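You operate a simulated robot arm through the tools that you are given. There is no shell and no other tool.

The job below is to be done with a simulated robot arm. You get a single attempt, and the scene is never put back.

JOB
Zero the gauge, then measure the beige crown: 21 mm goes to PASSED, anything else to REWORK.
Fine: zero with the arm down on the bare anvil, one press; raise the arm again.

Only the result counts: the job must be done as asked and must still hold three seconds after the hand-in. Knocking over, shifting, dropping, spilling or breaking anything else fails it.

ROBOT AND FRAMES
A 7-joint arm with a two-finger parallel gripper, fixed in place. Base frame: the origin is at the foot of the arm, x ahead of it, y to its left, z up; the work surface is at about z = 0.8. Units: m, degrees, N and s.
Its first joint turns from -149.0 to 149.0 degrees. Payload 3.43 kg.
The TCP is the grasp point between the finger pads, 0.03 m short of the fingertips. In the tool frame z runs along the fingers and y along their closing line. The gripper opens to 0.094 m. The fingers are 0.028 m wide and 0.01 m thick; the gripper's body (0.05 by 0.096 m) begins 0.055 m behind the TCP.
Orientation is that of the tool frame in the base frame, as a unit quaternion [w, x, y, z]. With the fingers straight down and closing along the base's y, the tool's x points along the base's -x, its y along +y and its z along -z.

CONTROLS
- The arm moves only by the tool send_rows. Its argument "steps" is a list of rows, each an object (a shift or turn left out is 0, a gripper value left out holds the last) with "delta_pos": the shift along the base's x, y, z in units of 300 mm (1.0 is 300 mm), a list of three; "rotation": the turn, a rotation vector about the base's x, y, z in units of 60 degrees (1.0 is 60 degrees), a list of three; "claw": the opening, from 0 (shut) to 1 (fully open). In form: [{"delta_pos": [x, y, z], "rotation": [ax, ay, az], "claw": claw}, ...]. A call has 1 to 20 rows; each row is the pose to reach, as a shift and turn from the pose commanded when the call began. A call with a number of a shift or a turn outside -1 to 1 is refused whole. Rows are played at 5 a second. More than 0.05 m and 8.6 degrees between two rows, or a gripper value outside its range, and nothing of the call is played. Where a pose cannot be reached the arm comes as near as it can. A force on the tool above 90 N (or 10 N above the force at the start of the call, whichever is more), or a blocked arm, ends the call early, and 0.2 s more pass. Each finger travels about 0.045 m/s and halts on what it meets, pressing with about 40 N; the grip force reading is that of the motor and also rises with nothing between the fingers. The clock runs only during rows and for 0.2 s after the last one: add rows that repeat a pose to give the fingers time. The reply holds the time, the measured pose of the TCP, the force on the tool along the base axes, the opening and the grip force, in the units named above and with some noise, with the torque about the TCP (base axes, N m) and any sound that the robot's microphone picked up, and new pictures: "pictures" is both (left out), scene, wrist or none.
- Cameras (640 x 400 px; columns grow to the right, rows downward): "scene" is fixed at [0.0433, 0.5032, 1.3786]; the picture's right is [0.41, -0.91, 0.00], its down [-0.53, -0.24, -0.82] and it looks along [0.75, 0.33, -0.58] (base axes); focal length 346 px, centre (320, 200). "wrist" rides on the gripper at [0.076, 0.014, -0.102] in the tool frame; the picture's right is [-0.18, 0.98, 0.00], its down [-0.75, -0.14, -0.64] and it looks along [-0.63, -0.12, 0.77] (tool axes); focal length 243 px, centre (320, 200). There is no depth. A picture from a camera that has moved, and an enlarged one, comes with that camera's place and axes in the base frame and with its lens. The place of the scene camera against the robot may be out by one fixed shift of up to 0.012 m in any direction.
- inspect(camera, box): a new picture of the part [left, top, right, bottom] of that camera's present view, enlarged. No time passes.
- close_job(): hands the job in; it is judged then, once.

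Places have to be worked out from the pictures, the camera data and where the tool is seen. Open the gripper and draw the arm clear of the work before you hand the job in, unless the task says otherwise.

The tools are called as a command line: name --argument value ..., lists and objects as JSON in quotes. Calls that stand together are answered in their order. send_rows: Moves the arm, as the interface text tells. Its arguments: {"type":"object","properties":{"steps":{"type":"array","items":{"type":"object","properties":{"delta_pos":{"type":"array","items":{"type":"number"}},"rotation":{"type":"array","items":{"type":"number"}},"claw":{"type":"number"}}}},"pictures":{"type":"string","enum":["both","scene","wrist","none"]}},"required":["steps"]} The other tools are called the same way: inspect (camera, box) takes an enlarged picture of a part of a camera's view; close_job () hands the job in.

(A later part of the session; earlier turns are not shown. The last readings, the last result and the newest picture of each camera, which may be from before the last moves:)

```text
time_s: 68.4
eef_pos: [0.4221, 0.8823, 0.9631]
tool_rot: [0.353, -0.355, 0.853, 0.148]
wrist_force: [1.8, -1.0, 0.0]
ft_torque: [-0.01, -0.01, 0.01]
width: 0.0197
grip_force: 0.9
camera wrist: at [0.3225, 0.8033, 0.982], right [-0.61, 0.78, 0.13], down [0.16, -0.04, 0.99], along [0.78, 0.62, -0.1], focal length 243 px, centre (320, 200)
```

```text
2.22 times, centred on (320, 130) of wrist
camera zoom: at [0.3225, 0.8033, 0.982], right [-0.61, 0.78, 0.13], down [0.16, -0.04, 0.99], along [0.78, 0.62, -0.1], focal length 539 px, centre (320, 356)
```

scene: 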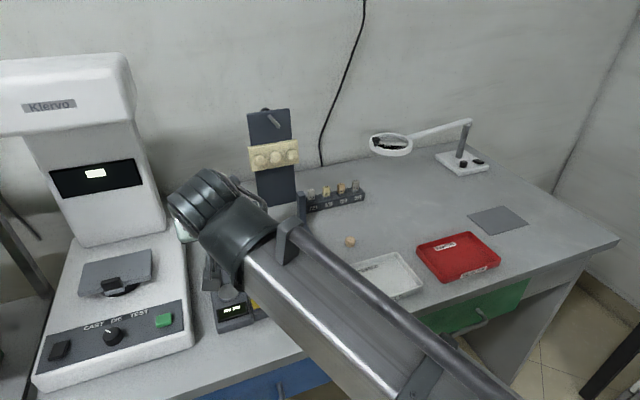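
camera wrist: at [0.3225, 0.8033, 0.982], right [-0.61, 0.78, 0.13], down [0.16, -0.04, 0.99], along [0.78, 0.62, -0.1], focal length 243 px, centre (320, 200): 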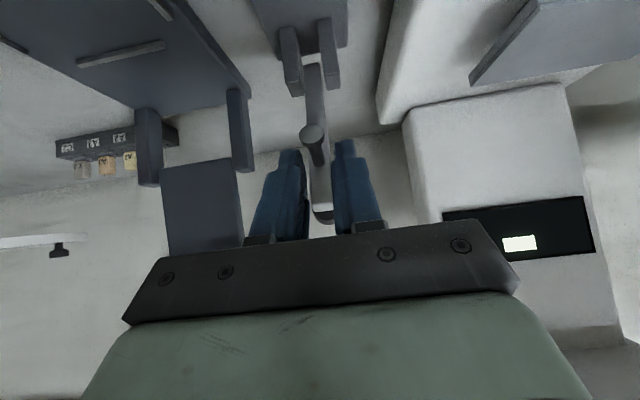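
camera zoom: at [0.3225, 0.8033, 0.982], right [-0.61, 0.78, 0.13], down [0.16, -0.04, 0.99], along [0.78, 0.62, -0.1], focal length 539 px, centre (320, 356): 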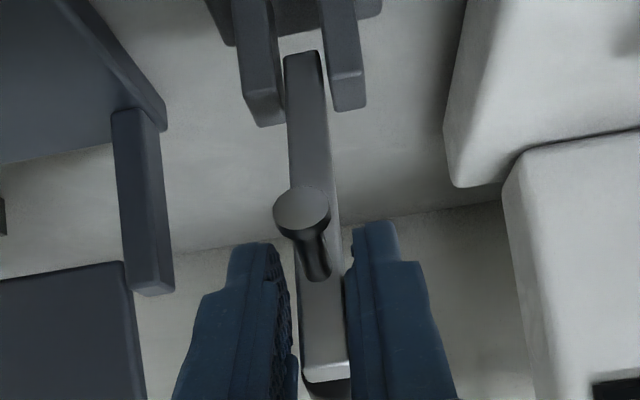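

The fork straddles the lever with only about 2 N of side contact. I'll push outward along the arc to bring the lever upright.

send_rows --steps '[{"delta_pos": [0.0125, 0.01, 0.016], "claw": 0.21}, {"delta_pos": [0.025, 0.0225, 0.021]}, {"delta_pos": [0.0375, 0.035, 0.0257]}, {"delta_pos": [0.05, 0.0475, 0.03]}, {"delta_pos": [0.0632, 0.0608, 0.0327]}, {"delta_pos": [0.0762, 0.0738, 0.035]}, {"delta_pos": [0.0894, 0.087, 0.036]}]' --pictures "wrist"

inspect --camera "wrist" --box '[260, 40, 380, 220]'

```text
time_s: 70.0
eef_pos: [0.4487, 0.9075, 0.9745]
tool_rot: [0.354, -0.354, 0.853, 0.147]
wrist_force: [-0.9, -0.3, -0.7]
ft_torque: [-0.04, 0.01, 0.03]
width: 0.0202
grip_force: 0.6
camera wrist: at [0.3499, 0.8289, 0.993], right [-0.61, 0.78, 0.13], down [0.16, -0.04, 0.99], along [0.78, 0.62, -0.1], focal length 243 px, centre (320, 200)
```

wrist: 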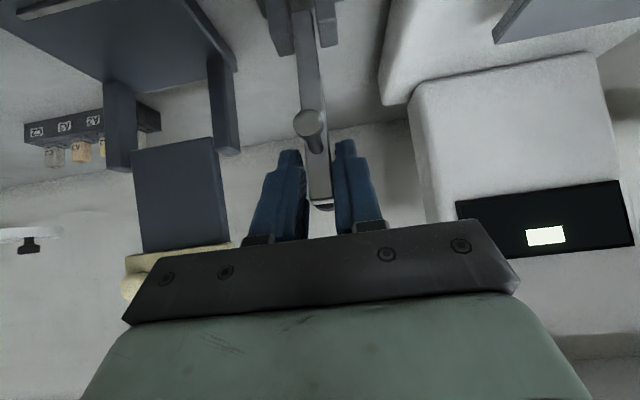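

```text
2.22 times, centred on (320, 130) of wrist
camera zoom: at [0.3499, 0.8289, 0.993], right [-0.61, 0.78, 0.13], down [0.16, -0.04, 0.99], along [0.78, 0.62, -0.1], focal length 539 px, centre (320, 356)
```

zoom: 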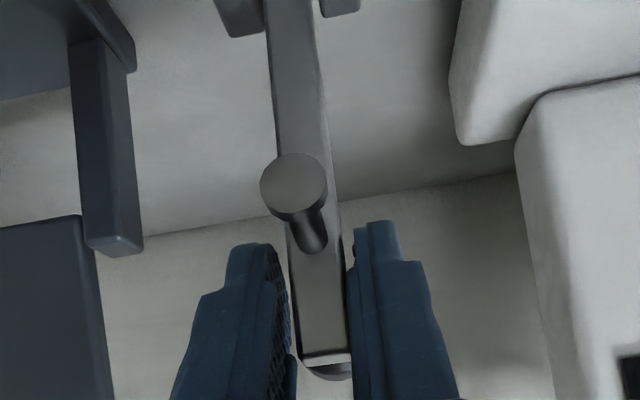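

Nearly upright again. I'll push a bit further outward, watching for the lever's back stop.

send_rows --steps '[{"delta_pos": [0.016, 0.016, 0.001]}, {"delta_pos": [0.032, 0.032, 0.0]}]' --pictures "none"

```text
time_s: 70.6
eef_pos: [0.4574, 0.9172, 0.9735]
tool_rot: [0.354, -0.356, 0.852, 0.148]
wrist_force: [-4.2, 0.9, -1.1]
ft_torque: [-0.02, 0.03, 0.12]
width: 0.0216
grip_force: 1.7
```

The fingers are spreading slightly (21.6 mm), so I'll look before pushing further.

inspect --camera "wrist" --box '[260, 60, 380, 240]'

inspect --camera "scene" --box '[160, 170, 290, 335]'

```text
2.22 times, centred on (320, 150) of wrist
camera zoom: at [0.3589, 0.8383, 0.9929], right [-0.61, 0.78, 0.13], down [0.16, -0.04, 0.99], along [0.78, 0.62, -0.1], focal length 539 px, centre (320, 311)
```

zoom: 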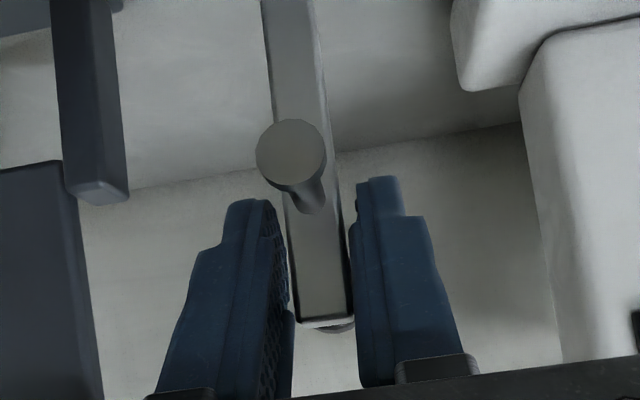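

```text
2.42 times, centred on (225, 252) of scene
camera zoom: at [0.0433, 0.5032, 1.3786], right [0.41, -0.91, 0.0], down [-0.53, -0.24, -0.82], along [0.75, 0.33, -0.58], focal length 840 px, centre (550, 73)
```

zoom: 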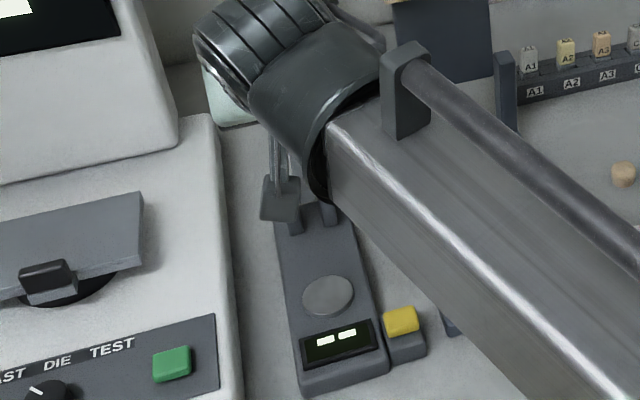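

The lever is now upright, slightly further back than its original position. I'll open the fork and back out along the tool axis.

send_rows --steps '[{"claw": 0.35}, {"claw": 0.4}, {"delta_pos": [-0.03, -0.03, 0.043], "claw": 0.4}, {"delta_pos": [-0.07, -0.07, 0.1], "claw": 0.4}, {"delta_pos": [-0.11, -0.11, 0.155], "claw": 0.4}, {"delta_pos": [-0.15, -0.15, 0.212], "claw": 0.4}, {"delta_pos": [-0.15, -0.15, 0.212], "claw": 0.4}]' --pictures "both"

inspect --camera "wrist" --box '[220, 40, 420, 220]'

```text
time_s: 72.2
eef_pos: [0.4137, 0.8712, 1.0378]
tool_rot: [0.354, -0.355, 0.853, 0.147]
wrist_force: [0.6, 0.1, -1.0]
ft_torque: [0.03, 0.0, -0.01]
width: 0.0376
grip_force: 0.1
camera wrist: at [0.3154, 0.7925, 1.0562], right [-0.61, 0.78, 0.13], down [0.16, -0.04, 0.99], along [0.78, 0.62, -0.1], focal length 243 px, centre (320, 200)
```

scene: 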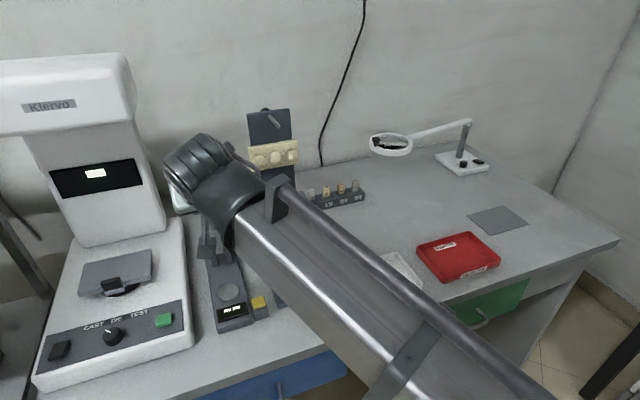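
wrist: 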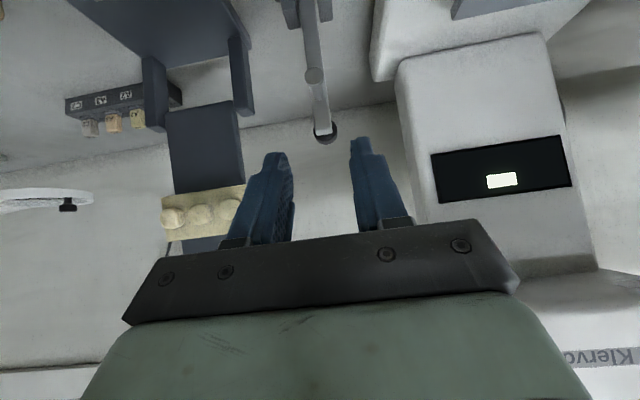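

```text
2.22 times, centred on (320, 130) of wrist
camera zoom: at [0.3154, 0.7925, 1.0562], right [-0.61, 0.78, 0.13], down [0.16, -0.04, 0.99], along [0.78, 0.62, -0.1], focal length 539 px, centre (320, 356)
```

zoom: 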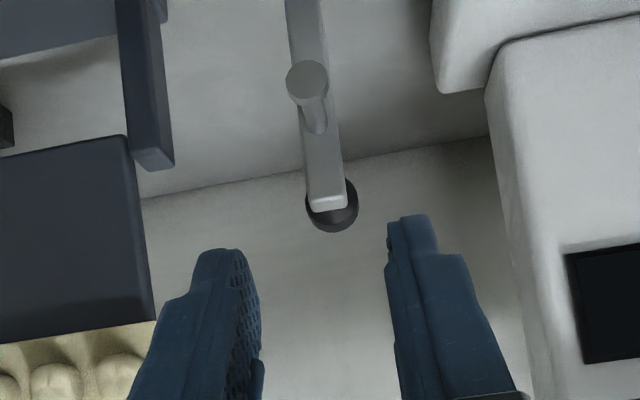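

The lever stays upright. Now I'll go back to the crown with the tool tilted only 20° outward, stopping above it to check alignment.

send_rows --steps '[{"delta_pos": [-0.03, -0.03, 0.1], "rotation": [-0.05, 0.05, 0], "claw": 0.5}, {"delta_pos": [0.0, -0.06, 0.17], "rotation": [-0.1, 0.1, 0], "claw": 0.6}, {"delta_pos": [0.1, -0.13, 0.17], "rotation": [-0.15, 0.15, 0]}, {"delta_pos": [0.22, -0.22, 0.17], "rotation": [-0.2, 0.2, 0]}, {"delta_pos": [0.34, -0.31, 0.17], "rotation": [-0.25, 0.25, 0]}, {"delta_pos": [0.46, -0.4, 0.17], "rotation": [-0.2946, 0.2946, 0]}, {"delta_pos": [0.58, -0.49, 0.15], "rotation": [-0.2946, 0.2946, 0]}, {"delta_pos": [0.7, -0.57, 0.1], "rotation": [-0.2946, 0.2946, 0]}, {"delta_pos": [0.78, -0.61, 0.0], "rotation": [-0.2946, 0.2946, 0]}, {"delta_pos": [0.807, -0.618, -0.12], "rotation": [-0.2946, 0.2946, 0]}, {"delta_pos": [0.807, -0.618, -0.24], "rotation": [-0.2946, 0.2946, 0]}, {"delta_pos": [0.807, -0.618, -0.36], "rotation": [-0.2946, 0.2946, 0]}, {"delta_pos": [0.807, -0.618, -0.36], "rotation": [-0.2946, 0.2946, 0]}]' --pictures "both"

inspect --camera "wrist" --box '[230, 40, 410, 220]'

inspect --camera "scene" --box '[170, 180, 290, 335]'

```text
time_s: 75.0
eef_pos: [0.6545, 0.6875, 0.9281]
tool_rot: [0.16, -0.378, 0.909, 0.067]
wrist_force: [-0.4, -0.6, 0.3]
ft_torque: [0.01, 0.01, 0.01]
width: 0.0564
grip_force: 0.0
camera wrist: at [0.57, 0.6226, 0.9986], right [-0.58, 0.82, 0.06], down [0.44, 0.25, 0.86], along [0.69, 0.52, -0.5], focal length 243 px, centre (320, 200)
```

scene: 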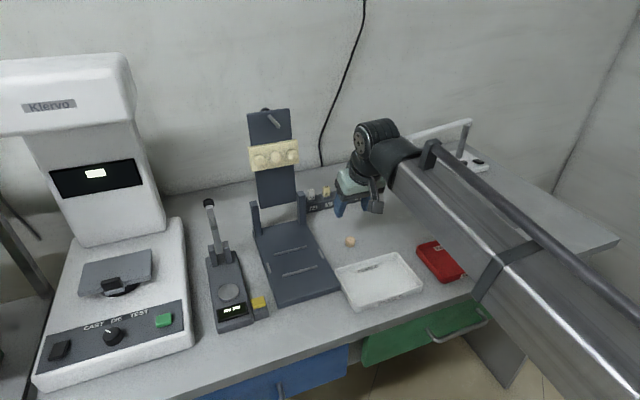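
wrist: 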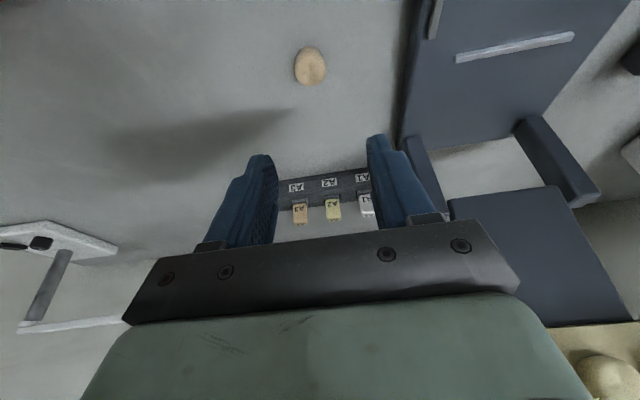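

```text
2.22 times, centred on (320, 130) of wrist
camera zoom: at [0.57, 0.6226, 0.9986], right [-0.58, 0.82, 0.06], down [0.44, 0.25, 0.86], along [0.69, 0.52, -0.5], focal length 539 px, centre (320, 356)
```

zoom: 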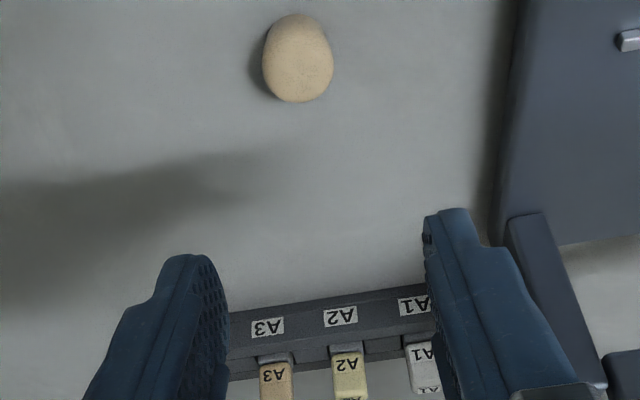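

```text
2.58 times, centred on (230, 258) of scene
camera zoom: at [0.0433, 0.5032, 1.3786], right [0.41, -0.91, 0.0], down [-0.53, -0.24, -0.82], along [0.75, 0.33, -0.58], focal length 894 px, centre (552, 52)
```

zoom: 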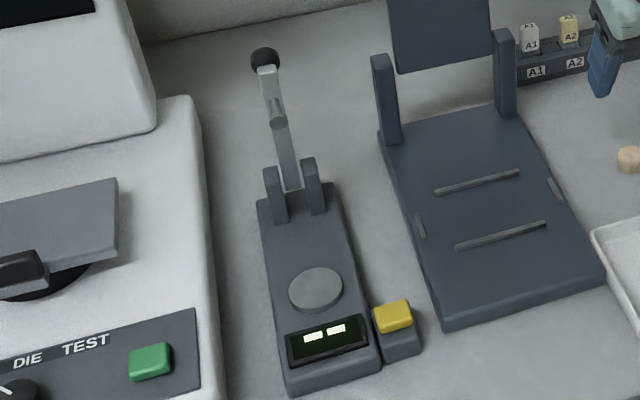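

The lever is fully upright and the gauge is unmoved. The crown at (0.6605, 0.690) sits straight below the grasp zone, about 1.6 mm off laterally, so I'll correct and descend vertically.

send_rows --steps '[{"delta_pos": [0.0017, -0.0057, -0.09]}, {"delta_pos": [0.0017, -0.0057, -0.18]}, {"delta_pos": [0.0017, -0.0057, -0.25]}, {"delta_pos": [0.0017, -0.0057, -0.29]}, {"delta_pos": [0.0017, -0.0057, -0.305]}, {"delta_pos": [0.0017, -0.0057, -0.305]}]' --pictures "both"

inspect --camera "wrist" --box '[230, 60, 410, 230]'

inspect --camera "scene" --box '[310, 180, 400, 260]'

```text
time_s: 76.4
eef_pos: [0.6571, 0.6854, 0.8383]
tool_rot: [0.16, -0.379, 0.909, 0.068]
wrist_force: [0.2, 0.4, -0.9]
ft_torque: [-0.02, 0.01, -0.01]
width: 0.0567
grip_force: 0.1
camera wrist: at [0.571, 0.6205, 0.9085], right [-0.58, 0.82, 0.06], down [0.44, 0.25, 0.86], along [0.69, 0.52, -0.5], focal length 243 px, centre (320, 200)
```

scene: 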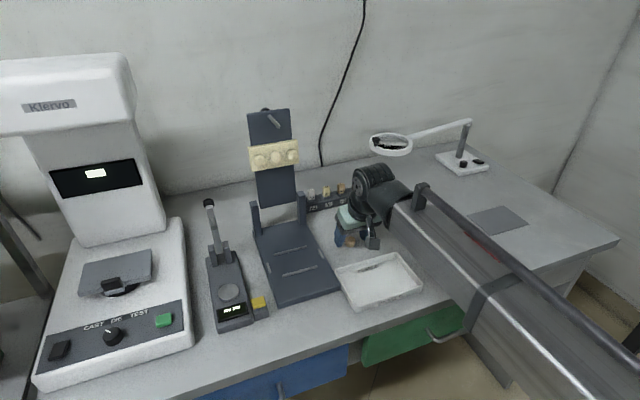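
wrist: 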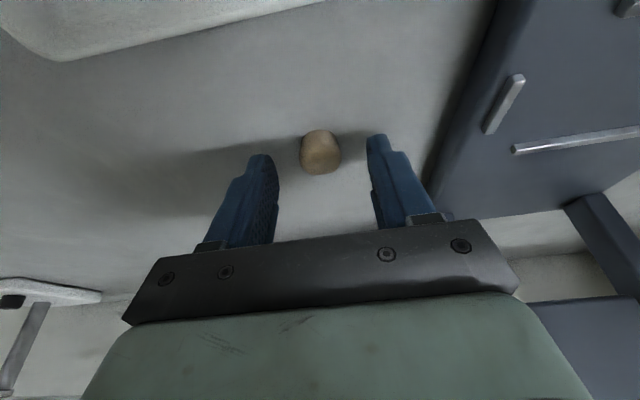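

```text
2.35 times, centred on (320, 145) of wrist
camera zoom: at [0.571, 0.6205, 0.9085], right [-0.58, 0.82, 0.06], down [0.44, 0.25, 0.86], along [0.69, 0.52, -0.5], focal length 571 px, centre (320, 329)
```

zoom: 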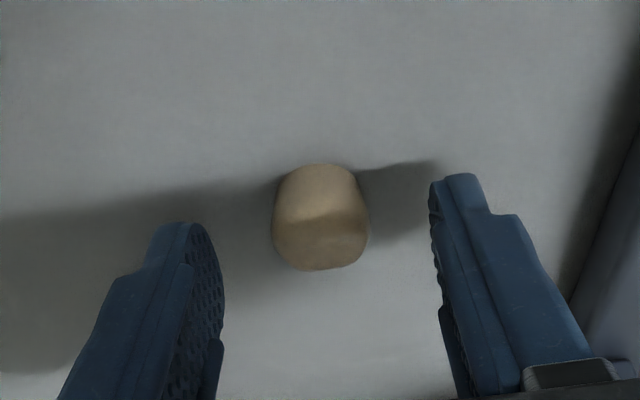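

```text
5.00 times, centred on (355, 220) of scene
camera zoom: at [0.0433, 0.5032, 1.3786], right [0.41, -0.91, 0.0], down [-0.53, -0.24, -0.82], along [0.75, 0.33, -0.58], focal length 1732 px, centre (145, 100)
```

zoom: 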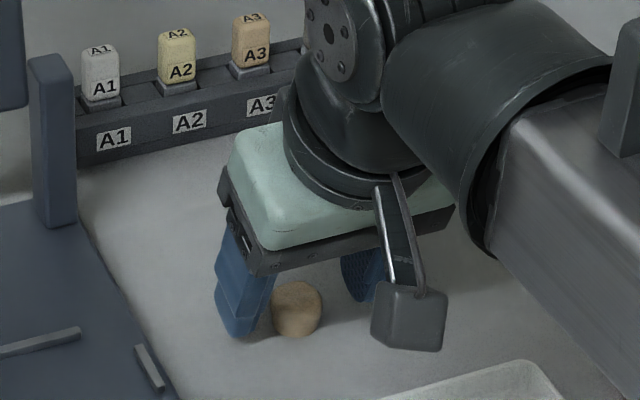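

The crown is centred between the fingers but near the tips. I'll lower 2.5 mm more and close gently.

send_rows --steps '[{"delta_pos": [0, 0, -0.0085], "claw": 0.6}, {"delta_pos": [0, 0, -0.0085], "claw": 0.45}, {"delta_pos": [0, 0, -0.0085], "claw": 0.35}, {"delta_pos": [0, 0, -0.0085], "claw": 0.28}, {"delta_pos": [0, 0, -0.0085], "claw": 0.23}, {"delta_pos": [0, 0, -0.0085], "claw": 0.22}, {"delta_pos": [0, 0, -0.0085], "claw": 0.22}]' --pictures "wrist"

inspect --camera "wrist" --box '[230, 60, 410, 230]'

```text
time_s: 78.0
eef_pos: [0.6569, 0.6849, 0.8351]
tool_rot: [0.16, -0.378, 0.909, 0.068]
wrist_force: [0.5, -0.6, 0.2]
ft_torque: [-0.01, -0.02, -0.02]
width: 0.0259
grip_force: 39.8
camera wrist: at [0.5709, 0.62, 0.9063], right [-0.58, 0.82, 0.06], down [0.44, 0.25, 0.86], along [0.69, 0.52, -0.5], focal length 243 px, centre (320, 200)
```

wrist: 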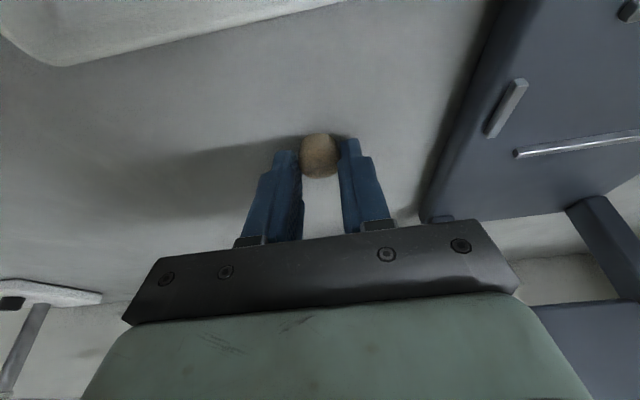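

```text
2.35 times, centred on (320, 145) of wrist
camera zoom: at [0.5709, 0.62, 0.9063], right [-0.58, 0.82, 0.06], down [0.44, 0.25, 0.86], along [0.69, 0.52, -0.5], focal length 571 px, centre (320, 329)
```

zoom: 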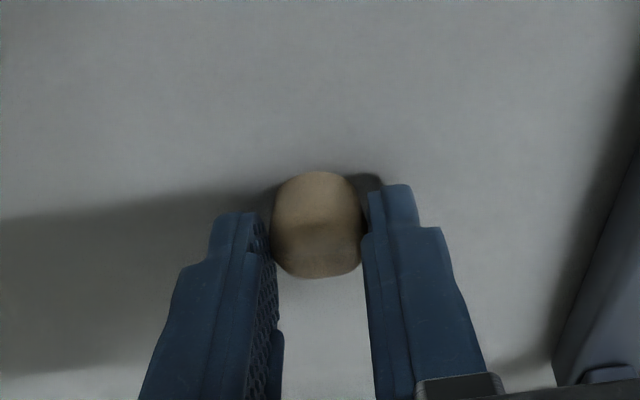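

The crown is gripped (25.9 mm, 40 N) with the tool tilted. I'll lift it and carry it above the anvil.

send_rows --steps '[{"delta_pos": [0, 0, 0.08], "claw": 0.22}, {"delta_pos": [0, 0, 0.22]}, {"delta_pos": [0, 0, 0.37]}, {"delta_pos": [0, 0, 0.52]}, {"delta_pos": [0, 0, 0.65]}, {"delta_pos": [-0.1, 0.064, 0.7]}, {"delta_pos": [-0.22, 0.141, 0.72]}, {"delta_pos": [-0.34, 0.218, 0.72]}, {"delta_pos": [-0.46, 0.295, 0.72]}, {"delta_pos": [-0.58, 0.373, 0.72]}, {"delta_pos": [-0.7, 0.45, 0.72]}, {"delta_pos": [-0.8, 0.514, 0.72]}, {"delta_pos": [-0.875, 0.562, 0.72]}, {"delta_pos": [-0.875, 0.562, 0.72]}]' --pictures "both"

inspect --camera "wrist" --box '[230, 0, 410, 190]'

inspect --camera "scene" --box '[150, 150, 290, 335]'

```text
time_s: 81.0
eef_pos: [0.3948, 0.8528, 1.05]
tool_rot: [0.16, -0.379, 0.909, 0.068]
wrist_force: [-0.5, -0.7, 0.5]
ft_torque: [0.0, -0.04, -0.03]
width: 0.026
grip_force: 39.9
camera wrist: at [0.3087, 0.7887, 1.121], right [-0.58, 0.82, 0.06], down [0.45, 0.25, 0.86], along [0.69, 0.52, -0.5], focal length 243 px, centre (320, 200)
```

scene: 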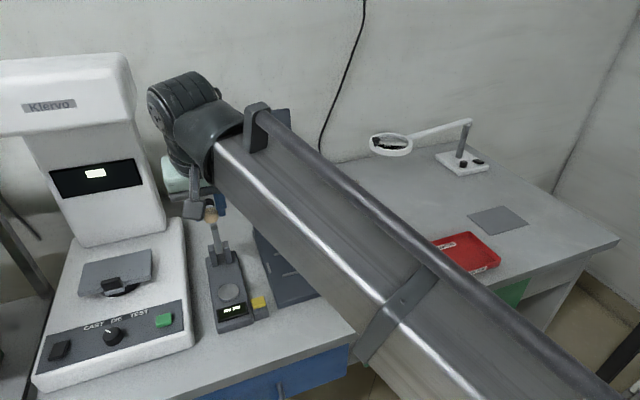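
wrist: 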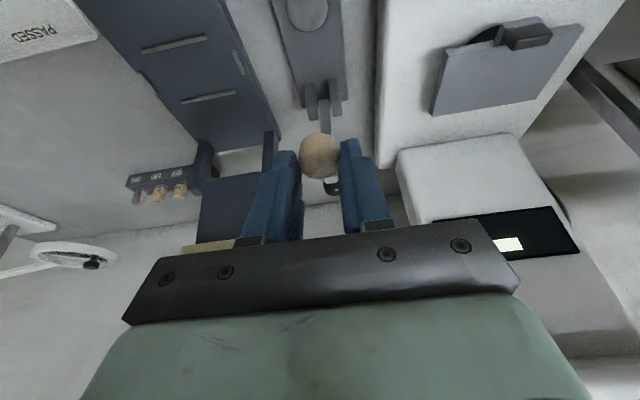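

```text
2.11 times, centred on (320, 95) of wrist
camera zoom: at [0.3087, 0.7887, 1.121], right [-0.58, 0.82, 0.06], down [0.45, 0.25, 0.86], along [0.69, 0.52, -0.5], focal length 511 px, centre (320, 421)
```

zoom: 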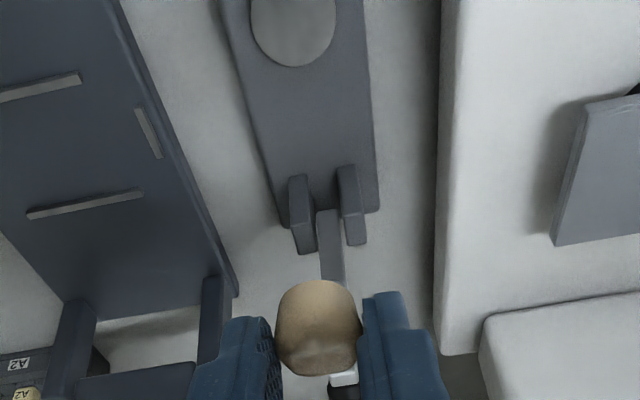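

```text
2.16 times, centred on (220, 242) of scene
camera zoom: at [0.0433, 0.5032, 1.3786], right [0.41, -0.91, 0.0], down [-0.53, -0.24, -0.82], along [0.75, 0.33, -0.58], focal length 749 px, centre (536, 108)
```

zoom: 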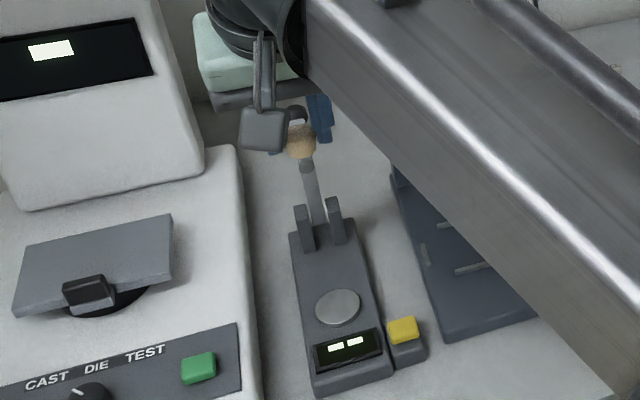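

The crown is above the anvil and the lever is clearly behind it. I'll descend in stages and check the force after each one.

send_rows --steps '[{"delta_pos": [0, 0, -0.13]}, {"delta_pos": [0, 0, -0.26]}, {"delta_pos": [0, 0, -0.36]}]' --pictures "wrist"

inspect --camera "scene" --box '[170, 180, 290, 335]'

```text
time_s: 81.8
eef_pos: [0.3965, 0.8557, 0.9443]
tool_rot: [0.161, -0.379, 0.909, 0.067]
wrist_force: [-0.4, 0.4, -0.4]
ft_torque: [-0.01, 0.01, 0.0]
width: 0.0259
grip_force: 40.2
camera wrist: at [0.3106, 0.7902, 1.0148], right [-0.58, 0.81, 0.06], down [0.44, 0.25, 0.86], along [0.69, 0.52, -0.5], focal length 243 px, centre (320, 200)
```

wrist: 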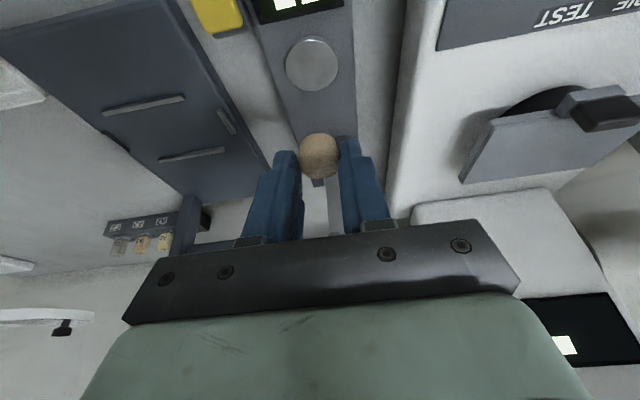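

```text
2.58 times, centred on (230, 258) of scene
camera zoom: at [0.0433, 0.5032, 1.3786], right [0.41, -0.91, 0.0], down [-0.53, -0.24, -0.82], along [0.75, 0.33, -0.58], focal length 894 px, centre (552, 52)
```

zoom: 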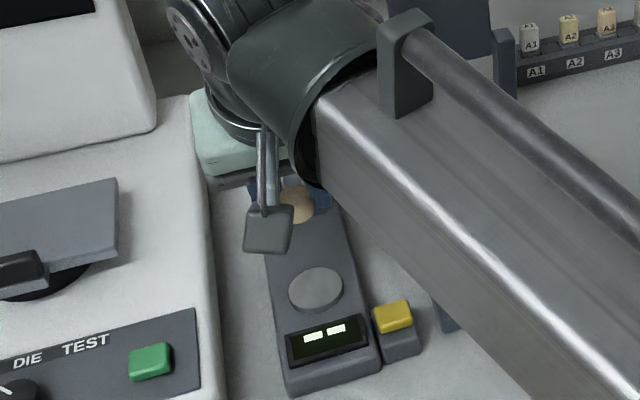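

No contact so far, and the anvil centre checks out at about (0.397, 0.857). I'll lower further with a 1.5 mm correction.

send_rows --steps '[{"delta_pos": [-0.0035, -0.0035, -0.07]}, {"delta_pos": [-0.0035, -0.0035, -0.14]}, {"delta_pos": [-0.0035, -0.0035, -0.19]}]' --pictures "both"

inspect --camera "wrist" --box '[230, 30, 410, 220]'

inspect --camera "scene" --box '[190, 220, 280, 335]'

```text
time_s: 82.6
eef_pos: [0.3936, 0.8524, 0.8877]
tool_rot: [0.16, -0.379, 0.909, 0.067]
wrist_force: [0.6, 0.4, -1.1]
ft_torque: [0.0, 0.01, -0.01]
width: 0.0258
grip_force: 40.5
camera wrist: at [0.3083, 0.7877, 0.9568], right [-0.58, 0.82, 0.06], down [0.44, 0.25, 0.86], along [0.69, 0.52, -0.5], focal length 243 px, centre (320, 200)
```

scene: 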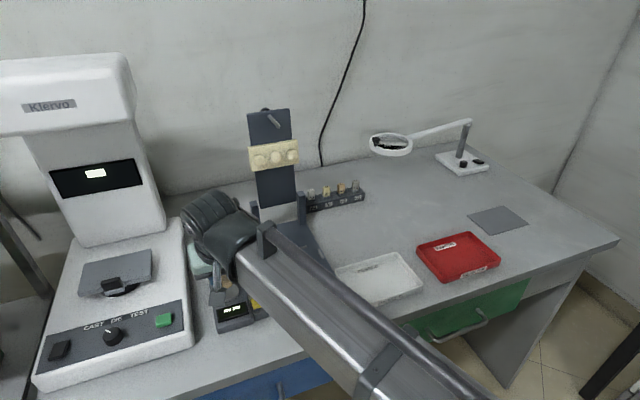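
wrist: 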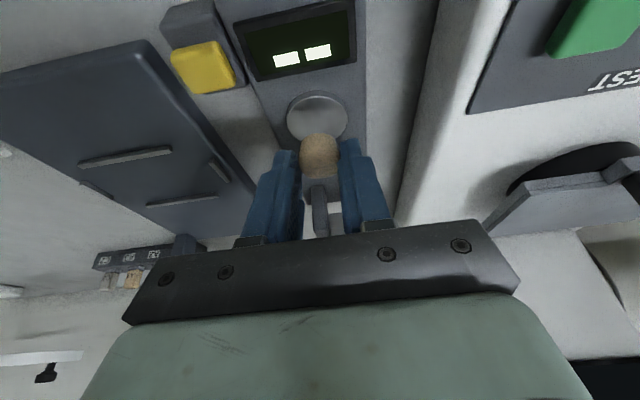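

```text
2.11 times, centred on (320, 125) of wrist
camera zoom: at [0.3083, 0.7877, 0.9568], right [-0.58, 0.82, 0.06], down [0.44, 0.25, 0.86], along [0.69, 0.52, -0.5], focal length 511 px, centre (320, 358)
```

zoom: 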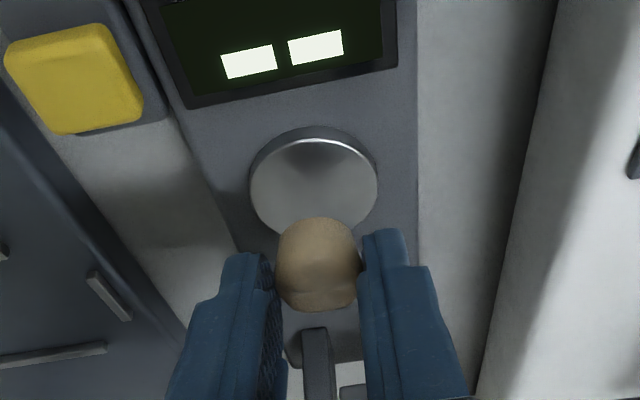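

```text
3.48 times, centred on (235, 278) of scene
camera zoom: at [0.0433, 0.5032, 1.3786], right [0.41, -0.91, 0.0], down [-0.53, -0.24, -0.82], along [0.75, 0.33, -0.58], focal length 1205 px, centre (616, -70)
```

zoom: 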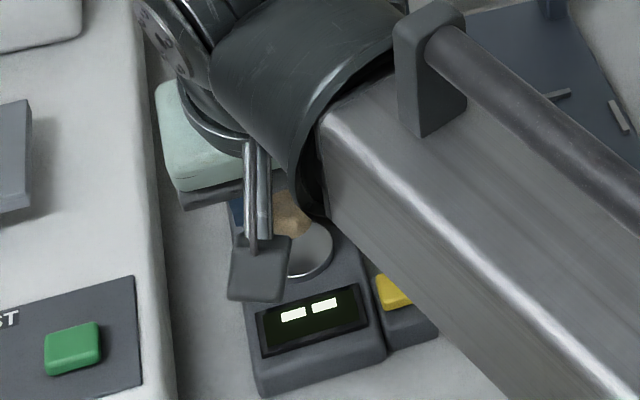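

Alignment with the anvil is good to about 1 mm and the lever is clear. I'll lower 15 mm, then finish in fine steps.

send_rows --steps '[{"delta_pos": [0, 0, -0.025]}, {"delta_pos": [0, 0, -0.05]}]' --pictures "none"

```text
time_s: 83.2
eef_pos: [0.3933, 0.8521, 0.87]
tool_rot: [0.16, -0.379, 0.909, 0.068]
wrist_force: [0.6, 0.1, -0.4]
ft_torque: [0.0, 0.02, 0.01]
width: 0.0262
grip_force: 40.0
```

No contact yet at TCP z = 0.870, so I'll continue in 2 mm steps.

send_rows --steps '[{"delta_pos": [0, 0, -0.0035]}, {"delta_pos": [0, 0, -0.007]}]' --pictures "none"

```text
time_s: 83.8
eef_pos: [0.3943, 0.8541, 0.8689]
tool_rot: [0.16, -0.379, 0.909, 0.068]
wrist_force: [-0.6, -1.3, 0.4]
ft_torque: [-0.02, 0.01, -0.01]
width: 0.0261
grip_force: 40.1
```

Still free, so another 2 mm.

send_rows --steps '[{"delta_pos": [0, 0, -0.0035]}, {"delta_pos": [0, 0, -0.007]}]' --pictures "none"

```text
time_s: 84.4
eef_pos: [0.3928, 0.8522, 0.8671]
tool_rot: [0.159, -0.379, 0.909, 0.067]
wrist_force: [-0.1, 0.1, -0.5]
ft_torque: [0.02, 0.02, -0.02]
width: 0.026
grip_force: 40.4
```

No contact; continuing.

send_rows --steps '[{"delta_pos": [0, 0, -0.0035]}, {"delta_pos": [0, 0, -0.007]}]' --pictures "wrist"

inspect --camera "wrist" --box '[260, 90, 380, 220]'

```text
time_s: 85.0
eef_pos: [0.3915, 0.8522, 0.8641]
tool_rot: [0.16, -0.379, 0.909, 0.068]
wrist_force: [0.3, -0.3, 0.2]
ft_torque: [0.03, -0.02, 0.02]
width: 0.0259
grip_force: 40.3
camera wrist: at [0.3072, 0.7877, 0.9357], right [-0.58, 0.82, 0.06], down [0.44, 0.25, 0.86], along [0.69, 0.52, -0.5], focal length 243 px, centre (320, 200)
```

wrist: 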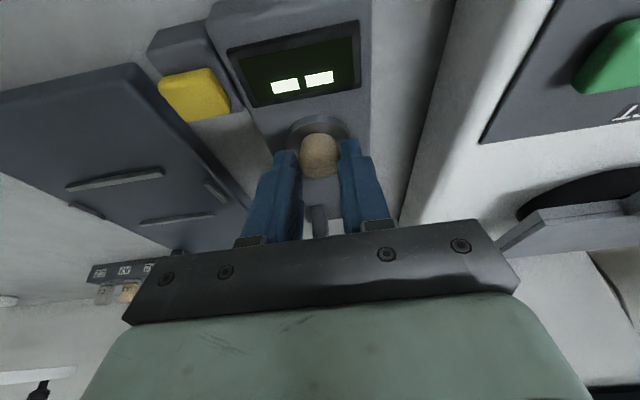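

```text
3.08 times, centred on (320, 155) of wrist
camera zoom: at [0.3072, 0.7877, 0.9357], right [-0.58, 0.82, 0.06], down [0.44, 0.25, 0.86], along [0.69, 0.52, -0.5], focal length 746 px, centre (320, 338)
```

zoom: 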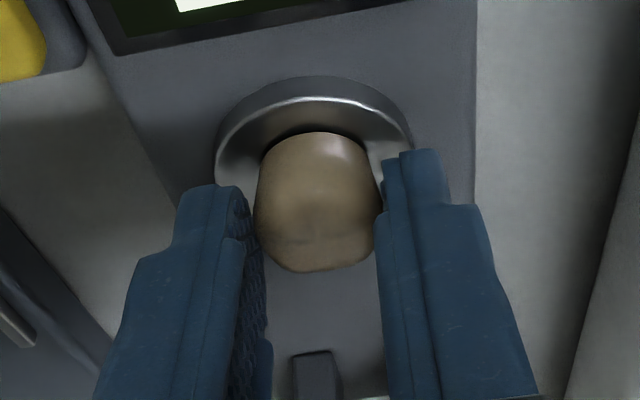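

The crown is hovering just over the anvil and well centred, with its shadow visible. I'll continue down in small steps.

send_rows --steps '[{"delta_pos": [0, 0, -0.003]}, {"delta_pos": [0, 0, -0.006]}]' --pictures "none"

```text
time_s: 85.6
eef_pos: [0.3921, 0.8532, 0.8628]
tool_rot: [0.161, -0.379, 0.909, 0.067]
wrist_force: [-0.7, -0.6, 4.1]
ft_torque: [-0.08, -0.09, -0.01]
width: 0.0259
grip_force: 39.6
```

Contact with the anvil at 4 N. I'll release the crown, opening slowly, and retreat up along the tool axis.

send_rows --steps '[{"delta_pos": [0, 0, 0], "claw": 0.29}, {"delta_pos": [0, 0, 0], "claw": 0.35}, {"delta_pos": [0, 0, 0], "claw": 0.45}, {"delta_pos": [0, 0, 0], "claw": 0.45}, {"delta_pos": [-0.016, -0.016, 0.062], "claw": 0.45}, {"delta_pos": [-0.04, -0.04, 0.155], "claw": 0.45}, {"delta_pos": [-0.075, -0.075, 0.29], "claw": 0.45}, {"delta_pos": [-0.11, -0.11, 0.42], "claw": 0.45}, {"delta_pos": [-0.11, -0.11, 0.42], "claw": 0.45}]' --pictures "both"

inspect --camera "wrist" --box '[230, 20, 410, 210]'

inspect --camera "scene" --box '[190, 220, 280, 335]'

```text
time_s: 87.6
eef_pos: [0.3586, 0.82, 0.9896]
tool_rot: [0.16, -0.378, 0.909, 0.068]
wrist_force: [0.8, -1.4, -0.7]
ft_torque: [0.0, -0.01, 0.01]
width: 0.0425
grip_force: 0.1
camera wrist: at [0.2734, 0.7545, 1.0604], right [-0.58, 0.82, 0.06], down [0.44, 0.25, 0.86], along [0.69, 0.52, -0.5], focal length 243 px, centre (320, 200)
```

scene: 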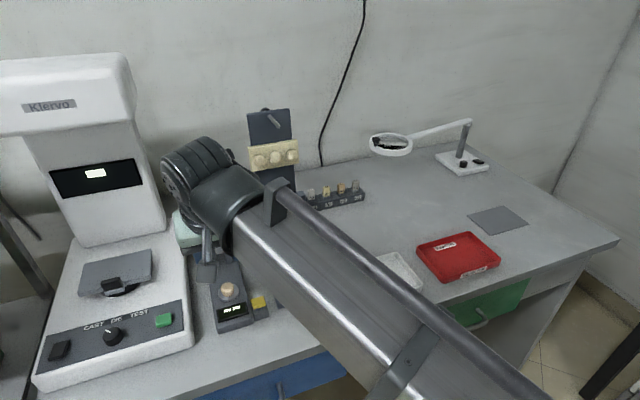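
wrist: 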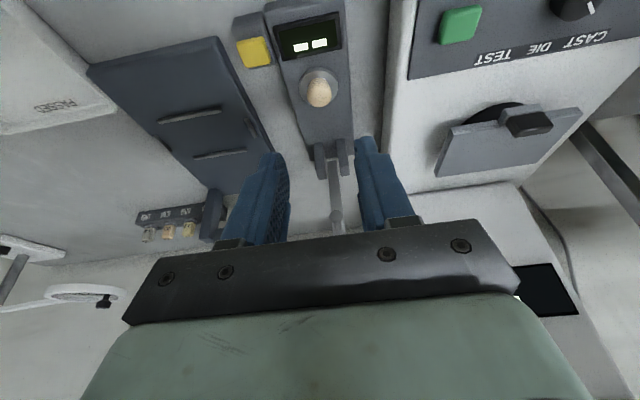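

```text
2.11 times, centred on (320, 115) of wrist
camera zoom: at [0.2734, 0.7545, 1.0604], right [-0.58, 0.82, 0.06], down [0.44, 0.25, 0.86], along [0.69, 0.52, -0.5], focal length 511 px, centre (320, 379)
```

zoom: 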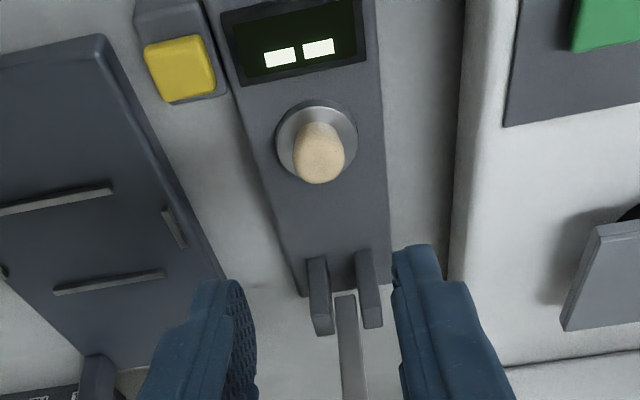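

```text
3.48 times, centred on (235, 278) of scene
camera zoom: at [0.0433, 0.5032, 1.3786], right [0.41, -0.91, 0.0], down [-0.53, -0.24, -0.82], along [0.75, 0.33, -0.58], focal length 1205 px, centre (616, -70)
```

zoom: 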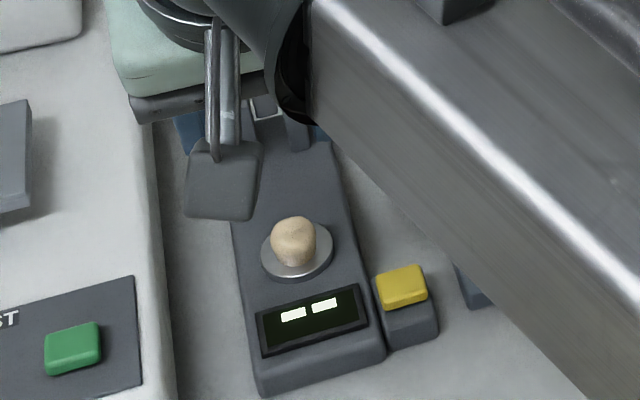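

The crown stands upright and centred on the anvil. Now I'll close the fingers, tilt back to 45° and go above the lever, so I can push its knob forward from behind.

send_rows --steps '[{"delta_pos": [0, 0, 0.12], "rotation": [0.05, -0.05, 0], "claw": 0.2}, {"delta_pos": [0, 0, 0.24], "rotation": [0.1, -0.1, 0], "claw": 0.0}, {"delta_pos": [0.05, 0.05, 0.27], "rotation": [0.15, -0.15, 0]}, {"delta_pos": [0.12, 0.12, 0.27], "rotation": [0.2, -0.2, 0]}, {"delta_pos": [0.2, 0.2, 0.27], "rotation": [0.25, -0.25, 0]}, {"delta_pos": [0.28, 0.275, 0.27], "rotation": [0.2946, -0.2946, 0]}, {"delta_pos": [0.34, 0.334, 0.27], "rotation": [0.2946, -0.2946, 0]}, {"delta_pos": [0.372, 0.364, 0.27], "rotation": [0.2946, -0.2946, 0]}, {"delta_pos": [0.372, 0.364, 0.27], "rotation": [0.2946, -0.2946, 0]}]' --pictures "both"

inspect --camera "wrist" --box '[230, 20, 410, 210]'

inspect --camera "scene" --box '[160, 170, 290, 335]'

```text
time_s: 89.6
eef_pos: [0.4726, 0.9296, 1.0705]
tool_rot: [0.354, -0.355, 0.853, 0.147]
wrist_force: [0.5, -0.1, 0.1]
ft_torque: [0.02, -0.01, -0.01]
width: 0.0
grip_force: 33.0
camera wrist: at [0.3724, 0.8498, 1.0897], right [-0.61, 0.78, 0.13], down [0.16, -0.04, 0.99], along [0.78, 0.62, -0.1], focal length 243 px, centre (320, 200)
```

scene: 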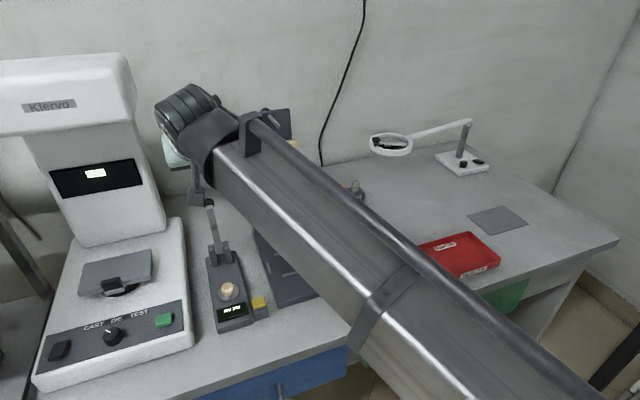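
wrist: 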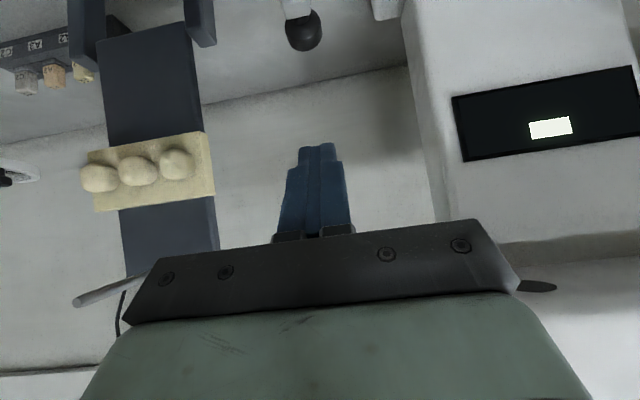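

```text
2.11 times, centred on (320, 115) of wrist
camera zoom: at [0.3724, 0.8498, 1.0897], right [-0.61, 0.78, 0.13], down [0.16, -0.04, 0.99], along [0.78, 0.62, -0.1], focal length 511 px, centre (320, 379)
```

zoom: 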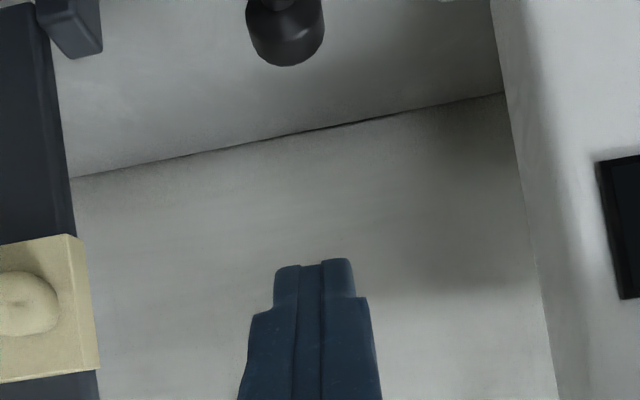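

```text
2.42 times, centred on (225, 252) of scene
camera zoom: at [0.0433, 0.5032, 1.3786], right [0.41, -0.91, 0.0], down [-0.53, -0.24, -0.82], along [0.75, 0.33, -0.58], focal length 840 px, centre (550, 73)
```

zoom: 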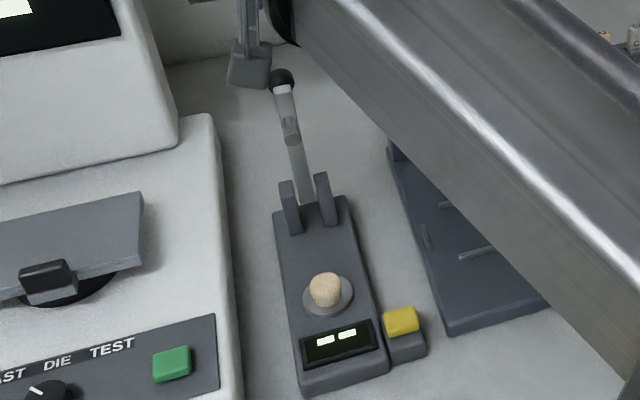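

The knob is at about s = 0.114, z = 0.973, and centred laterally. I'll move the fingertips over and behind it.

send_rows --steps '[{"delta_pos": [0.04, 0.04, -0.02]}, {"delta_pos": [0.0754, 0.0754, -0.085]}, {"delta_pos": [0.0707, 0.0707, -0.1617]}, {"delta_pos": [0.0707, 0.0707, -0.1617]}]' --pictures "both"

inspect --camera "wrist" --box '[230, 20, 410, 210]'

inspect --camera "scene" --box '[160, 170, 290, 335]'

```text
time_s: 90.6
eef_pos: [0.4937, 0.9497, 1.0203]
tool_rot: [0.353, -0.355, 0.853, 0.147]
wrist_force: [-0.3, -0.7, 0.5]
ft_torque: [0.0, 0.05, 0.02]
width: 0.0002
grip_force: 32.6
camera wrist: at [0.3938, 0.8712, 1.0396], right [-0.61, 0.78, 0.13], down [0.16, -0.04, 0.99], along [0.78, 0.62, -0.1], focal length 243 px, centre (320, 200)
```

scene: 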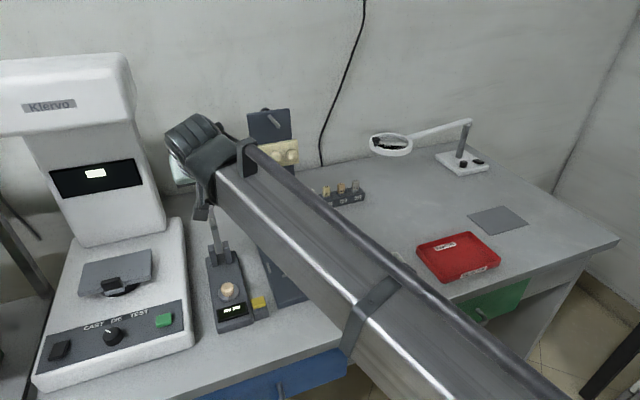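
wrist: 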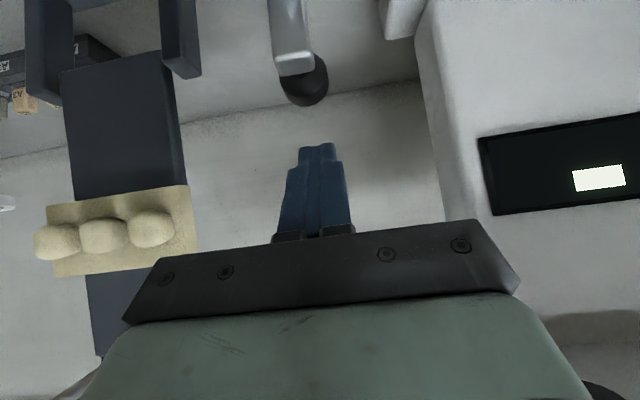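

```text
2.11 times, centred on (320, 115) of wrist
camera zoom: at [0.3938, 0.8712, 1.0396], right [-0.61, 0.78, 0.13], down [0.16, -0.04, 0.99], along [0.78, 0.62, -0.1], focal length 511 px, centre (320, 379)
```

zoom: 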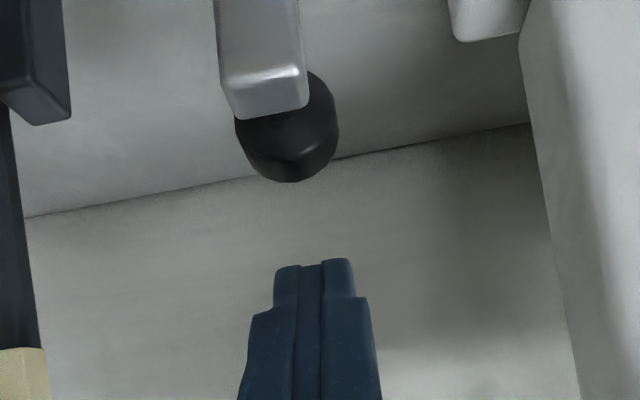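

```text
2.42 times, centred on (225, 252) of scene
camera zoom: at [0.0433, 0.5032, 1.3786], right [0.41, -0.91, 0.0], down [-0.53, -0.24, -0.82], along [0.75, 0.33, -0.58], focal length 840 px, centre (550, 73)
```

zoom: 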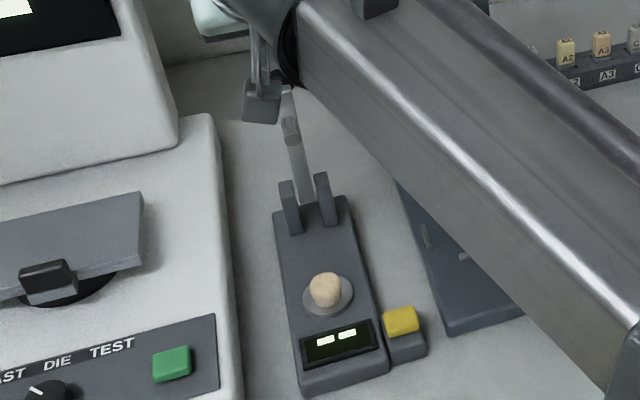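

The tips are over and behind the knob with about 2 cm of clearance. I'll push forward and down along its arc for the first 20°.

send_rows --steps '[{"delta_pos": [-0.016, -0.012, -0.031]}, {"delta_pos": [-0.031, -0.027, -0.0617]}, {"delta_pos": [-0.0637, -0.0589, -0.065]}, {"delta_pos": [-0.0953, -0.0905, -0.0697]}, {"delta_pos": [-0.1214, -0.1166, -0.0793]}, {"delta_pos": [-0.1471, -0.1423, -0.0913]}]' --pictures "both"

inspect --camera "wrist" --box '[230, 20, 410, 210]'

inspect --camera "scene" --box '[160, 170, 290, 335]'

```text
time_s: 92.0
eef_pos: [0.4487, 0.9061, 0.994]
tool_rot: [0.353, -0.355, 0.853, 0.147]
wrist_force: [0.1, 0.0, 0.0]
ft_torque: [-0.01, -0.02, -0.02]
width: 0.0
grip_force: 32.8
camera wrist: at [0.3493, 0.8273, 1.0131], right [-0.61, 0.79, 0.13], down [0.16, -0.04, 0.99], along [0.78, 0.62, -0.1], focal length 243 px, centre (320, 200)
```

scene: 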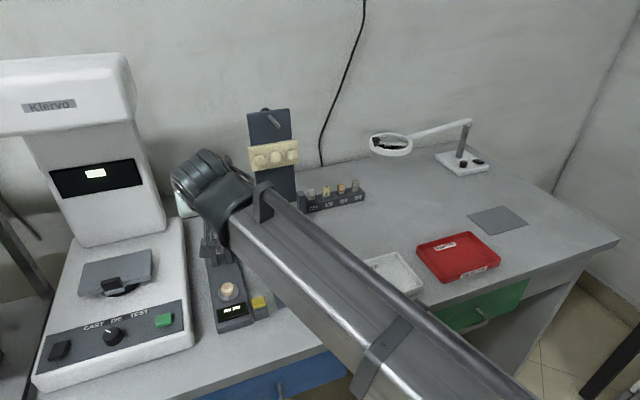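
wrist: 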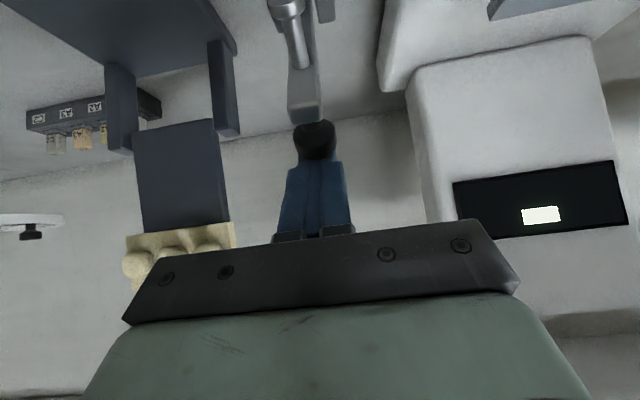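

```text
2.11 times, centred on (320, 115) of wrist
camera zoom: at [0.3493, 0.8273, 1.0131], right [-0.61, 0.79, 0.13], down [0.16, -0.04, 0.99], along [0.78, 0.62, -0.1], focal length 511 px, centre (320, 379)
```

zoom: 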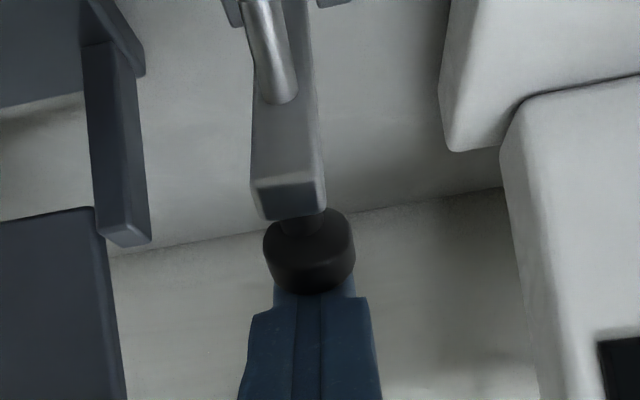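

```text
2.42 times, centred on (225, 252) of scene
camera zoom: at [0.0433, 0.5032, 1.3786], right [0.41, -0.91, 0.0], down [-0.53, -0.24, -0.82], along [0.75, 0.33, -0.58], focal length 840 px, centre (550, 73)
```

zoom: 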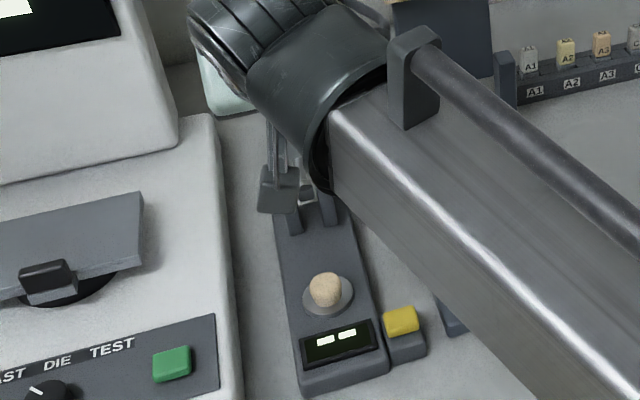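

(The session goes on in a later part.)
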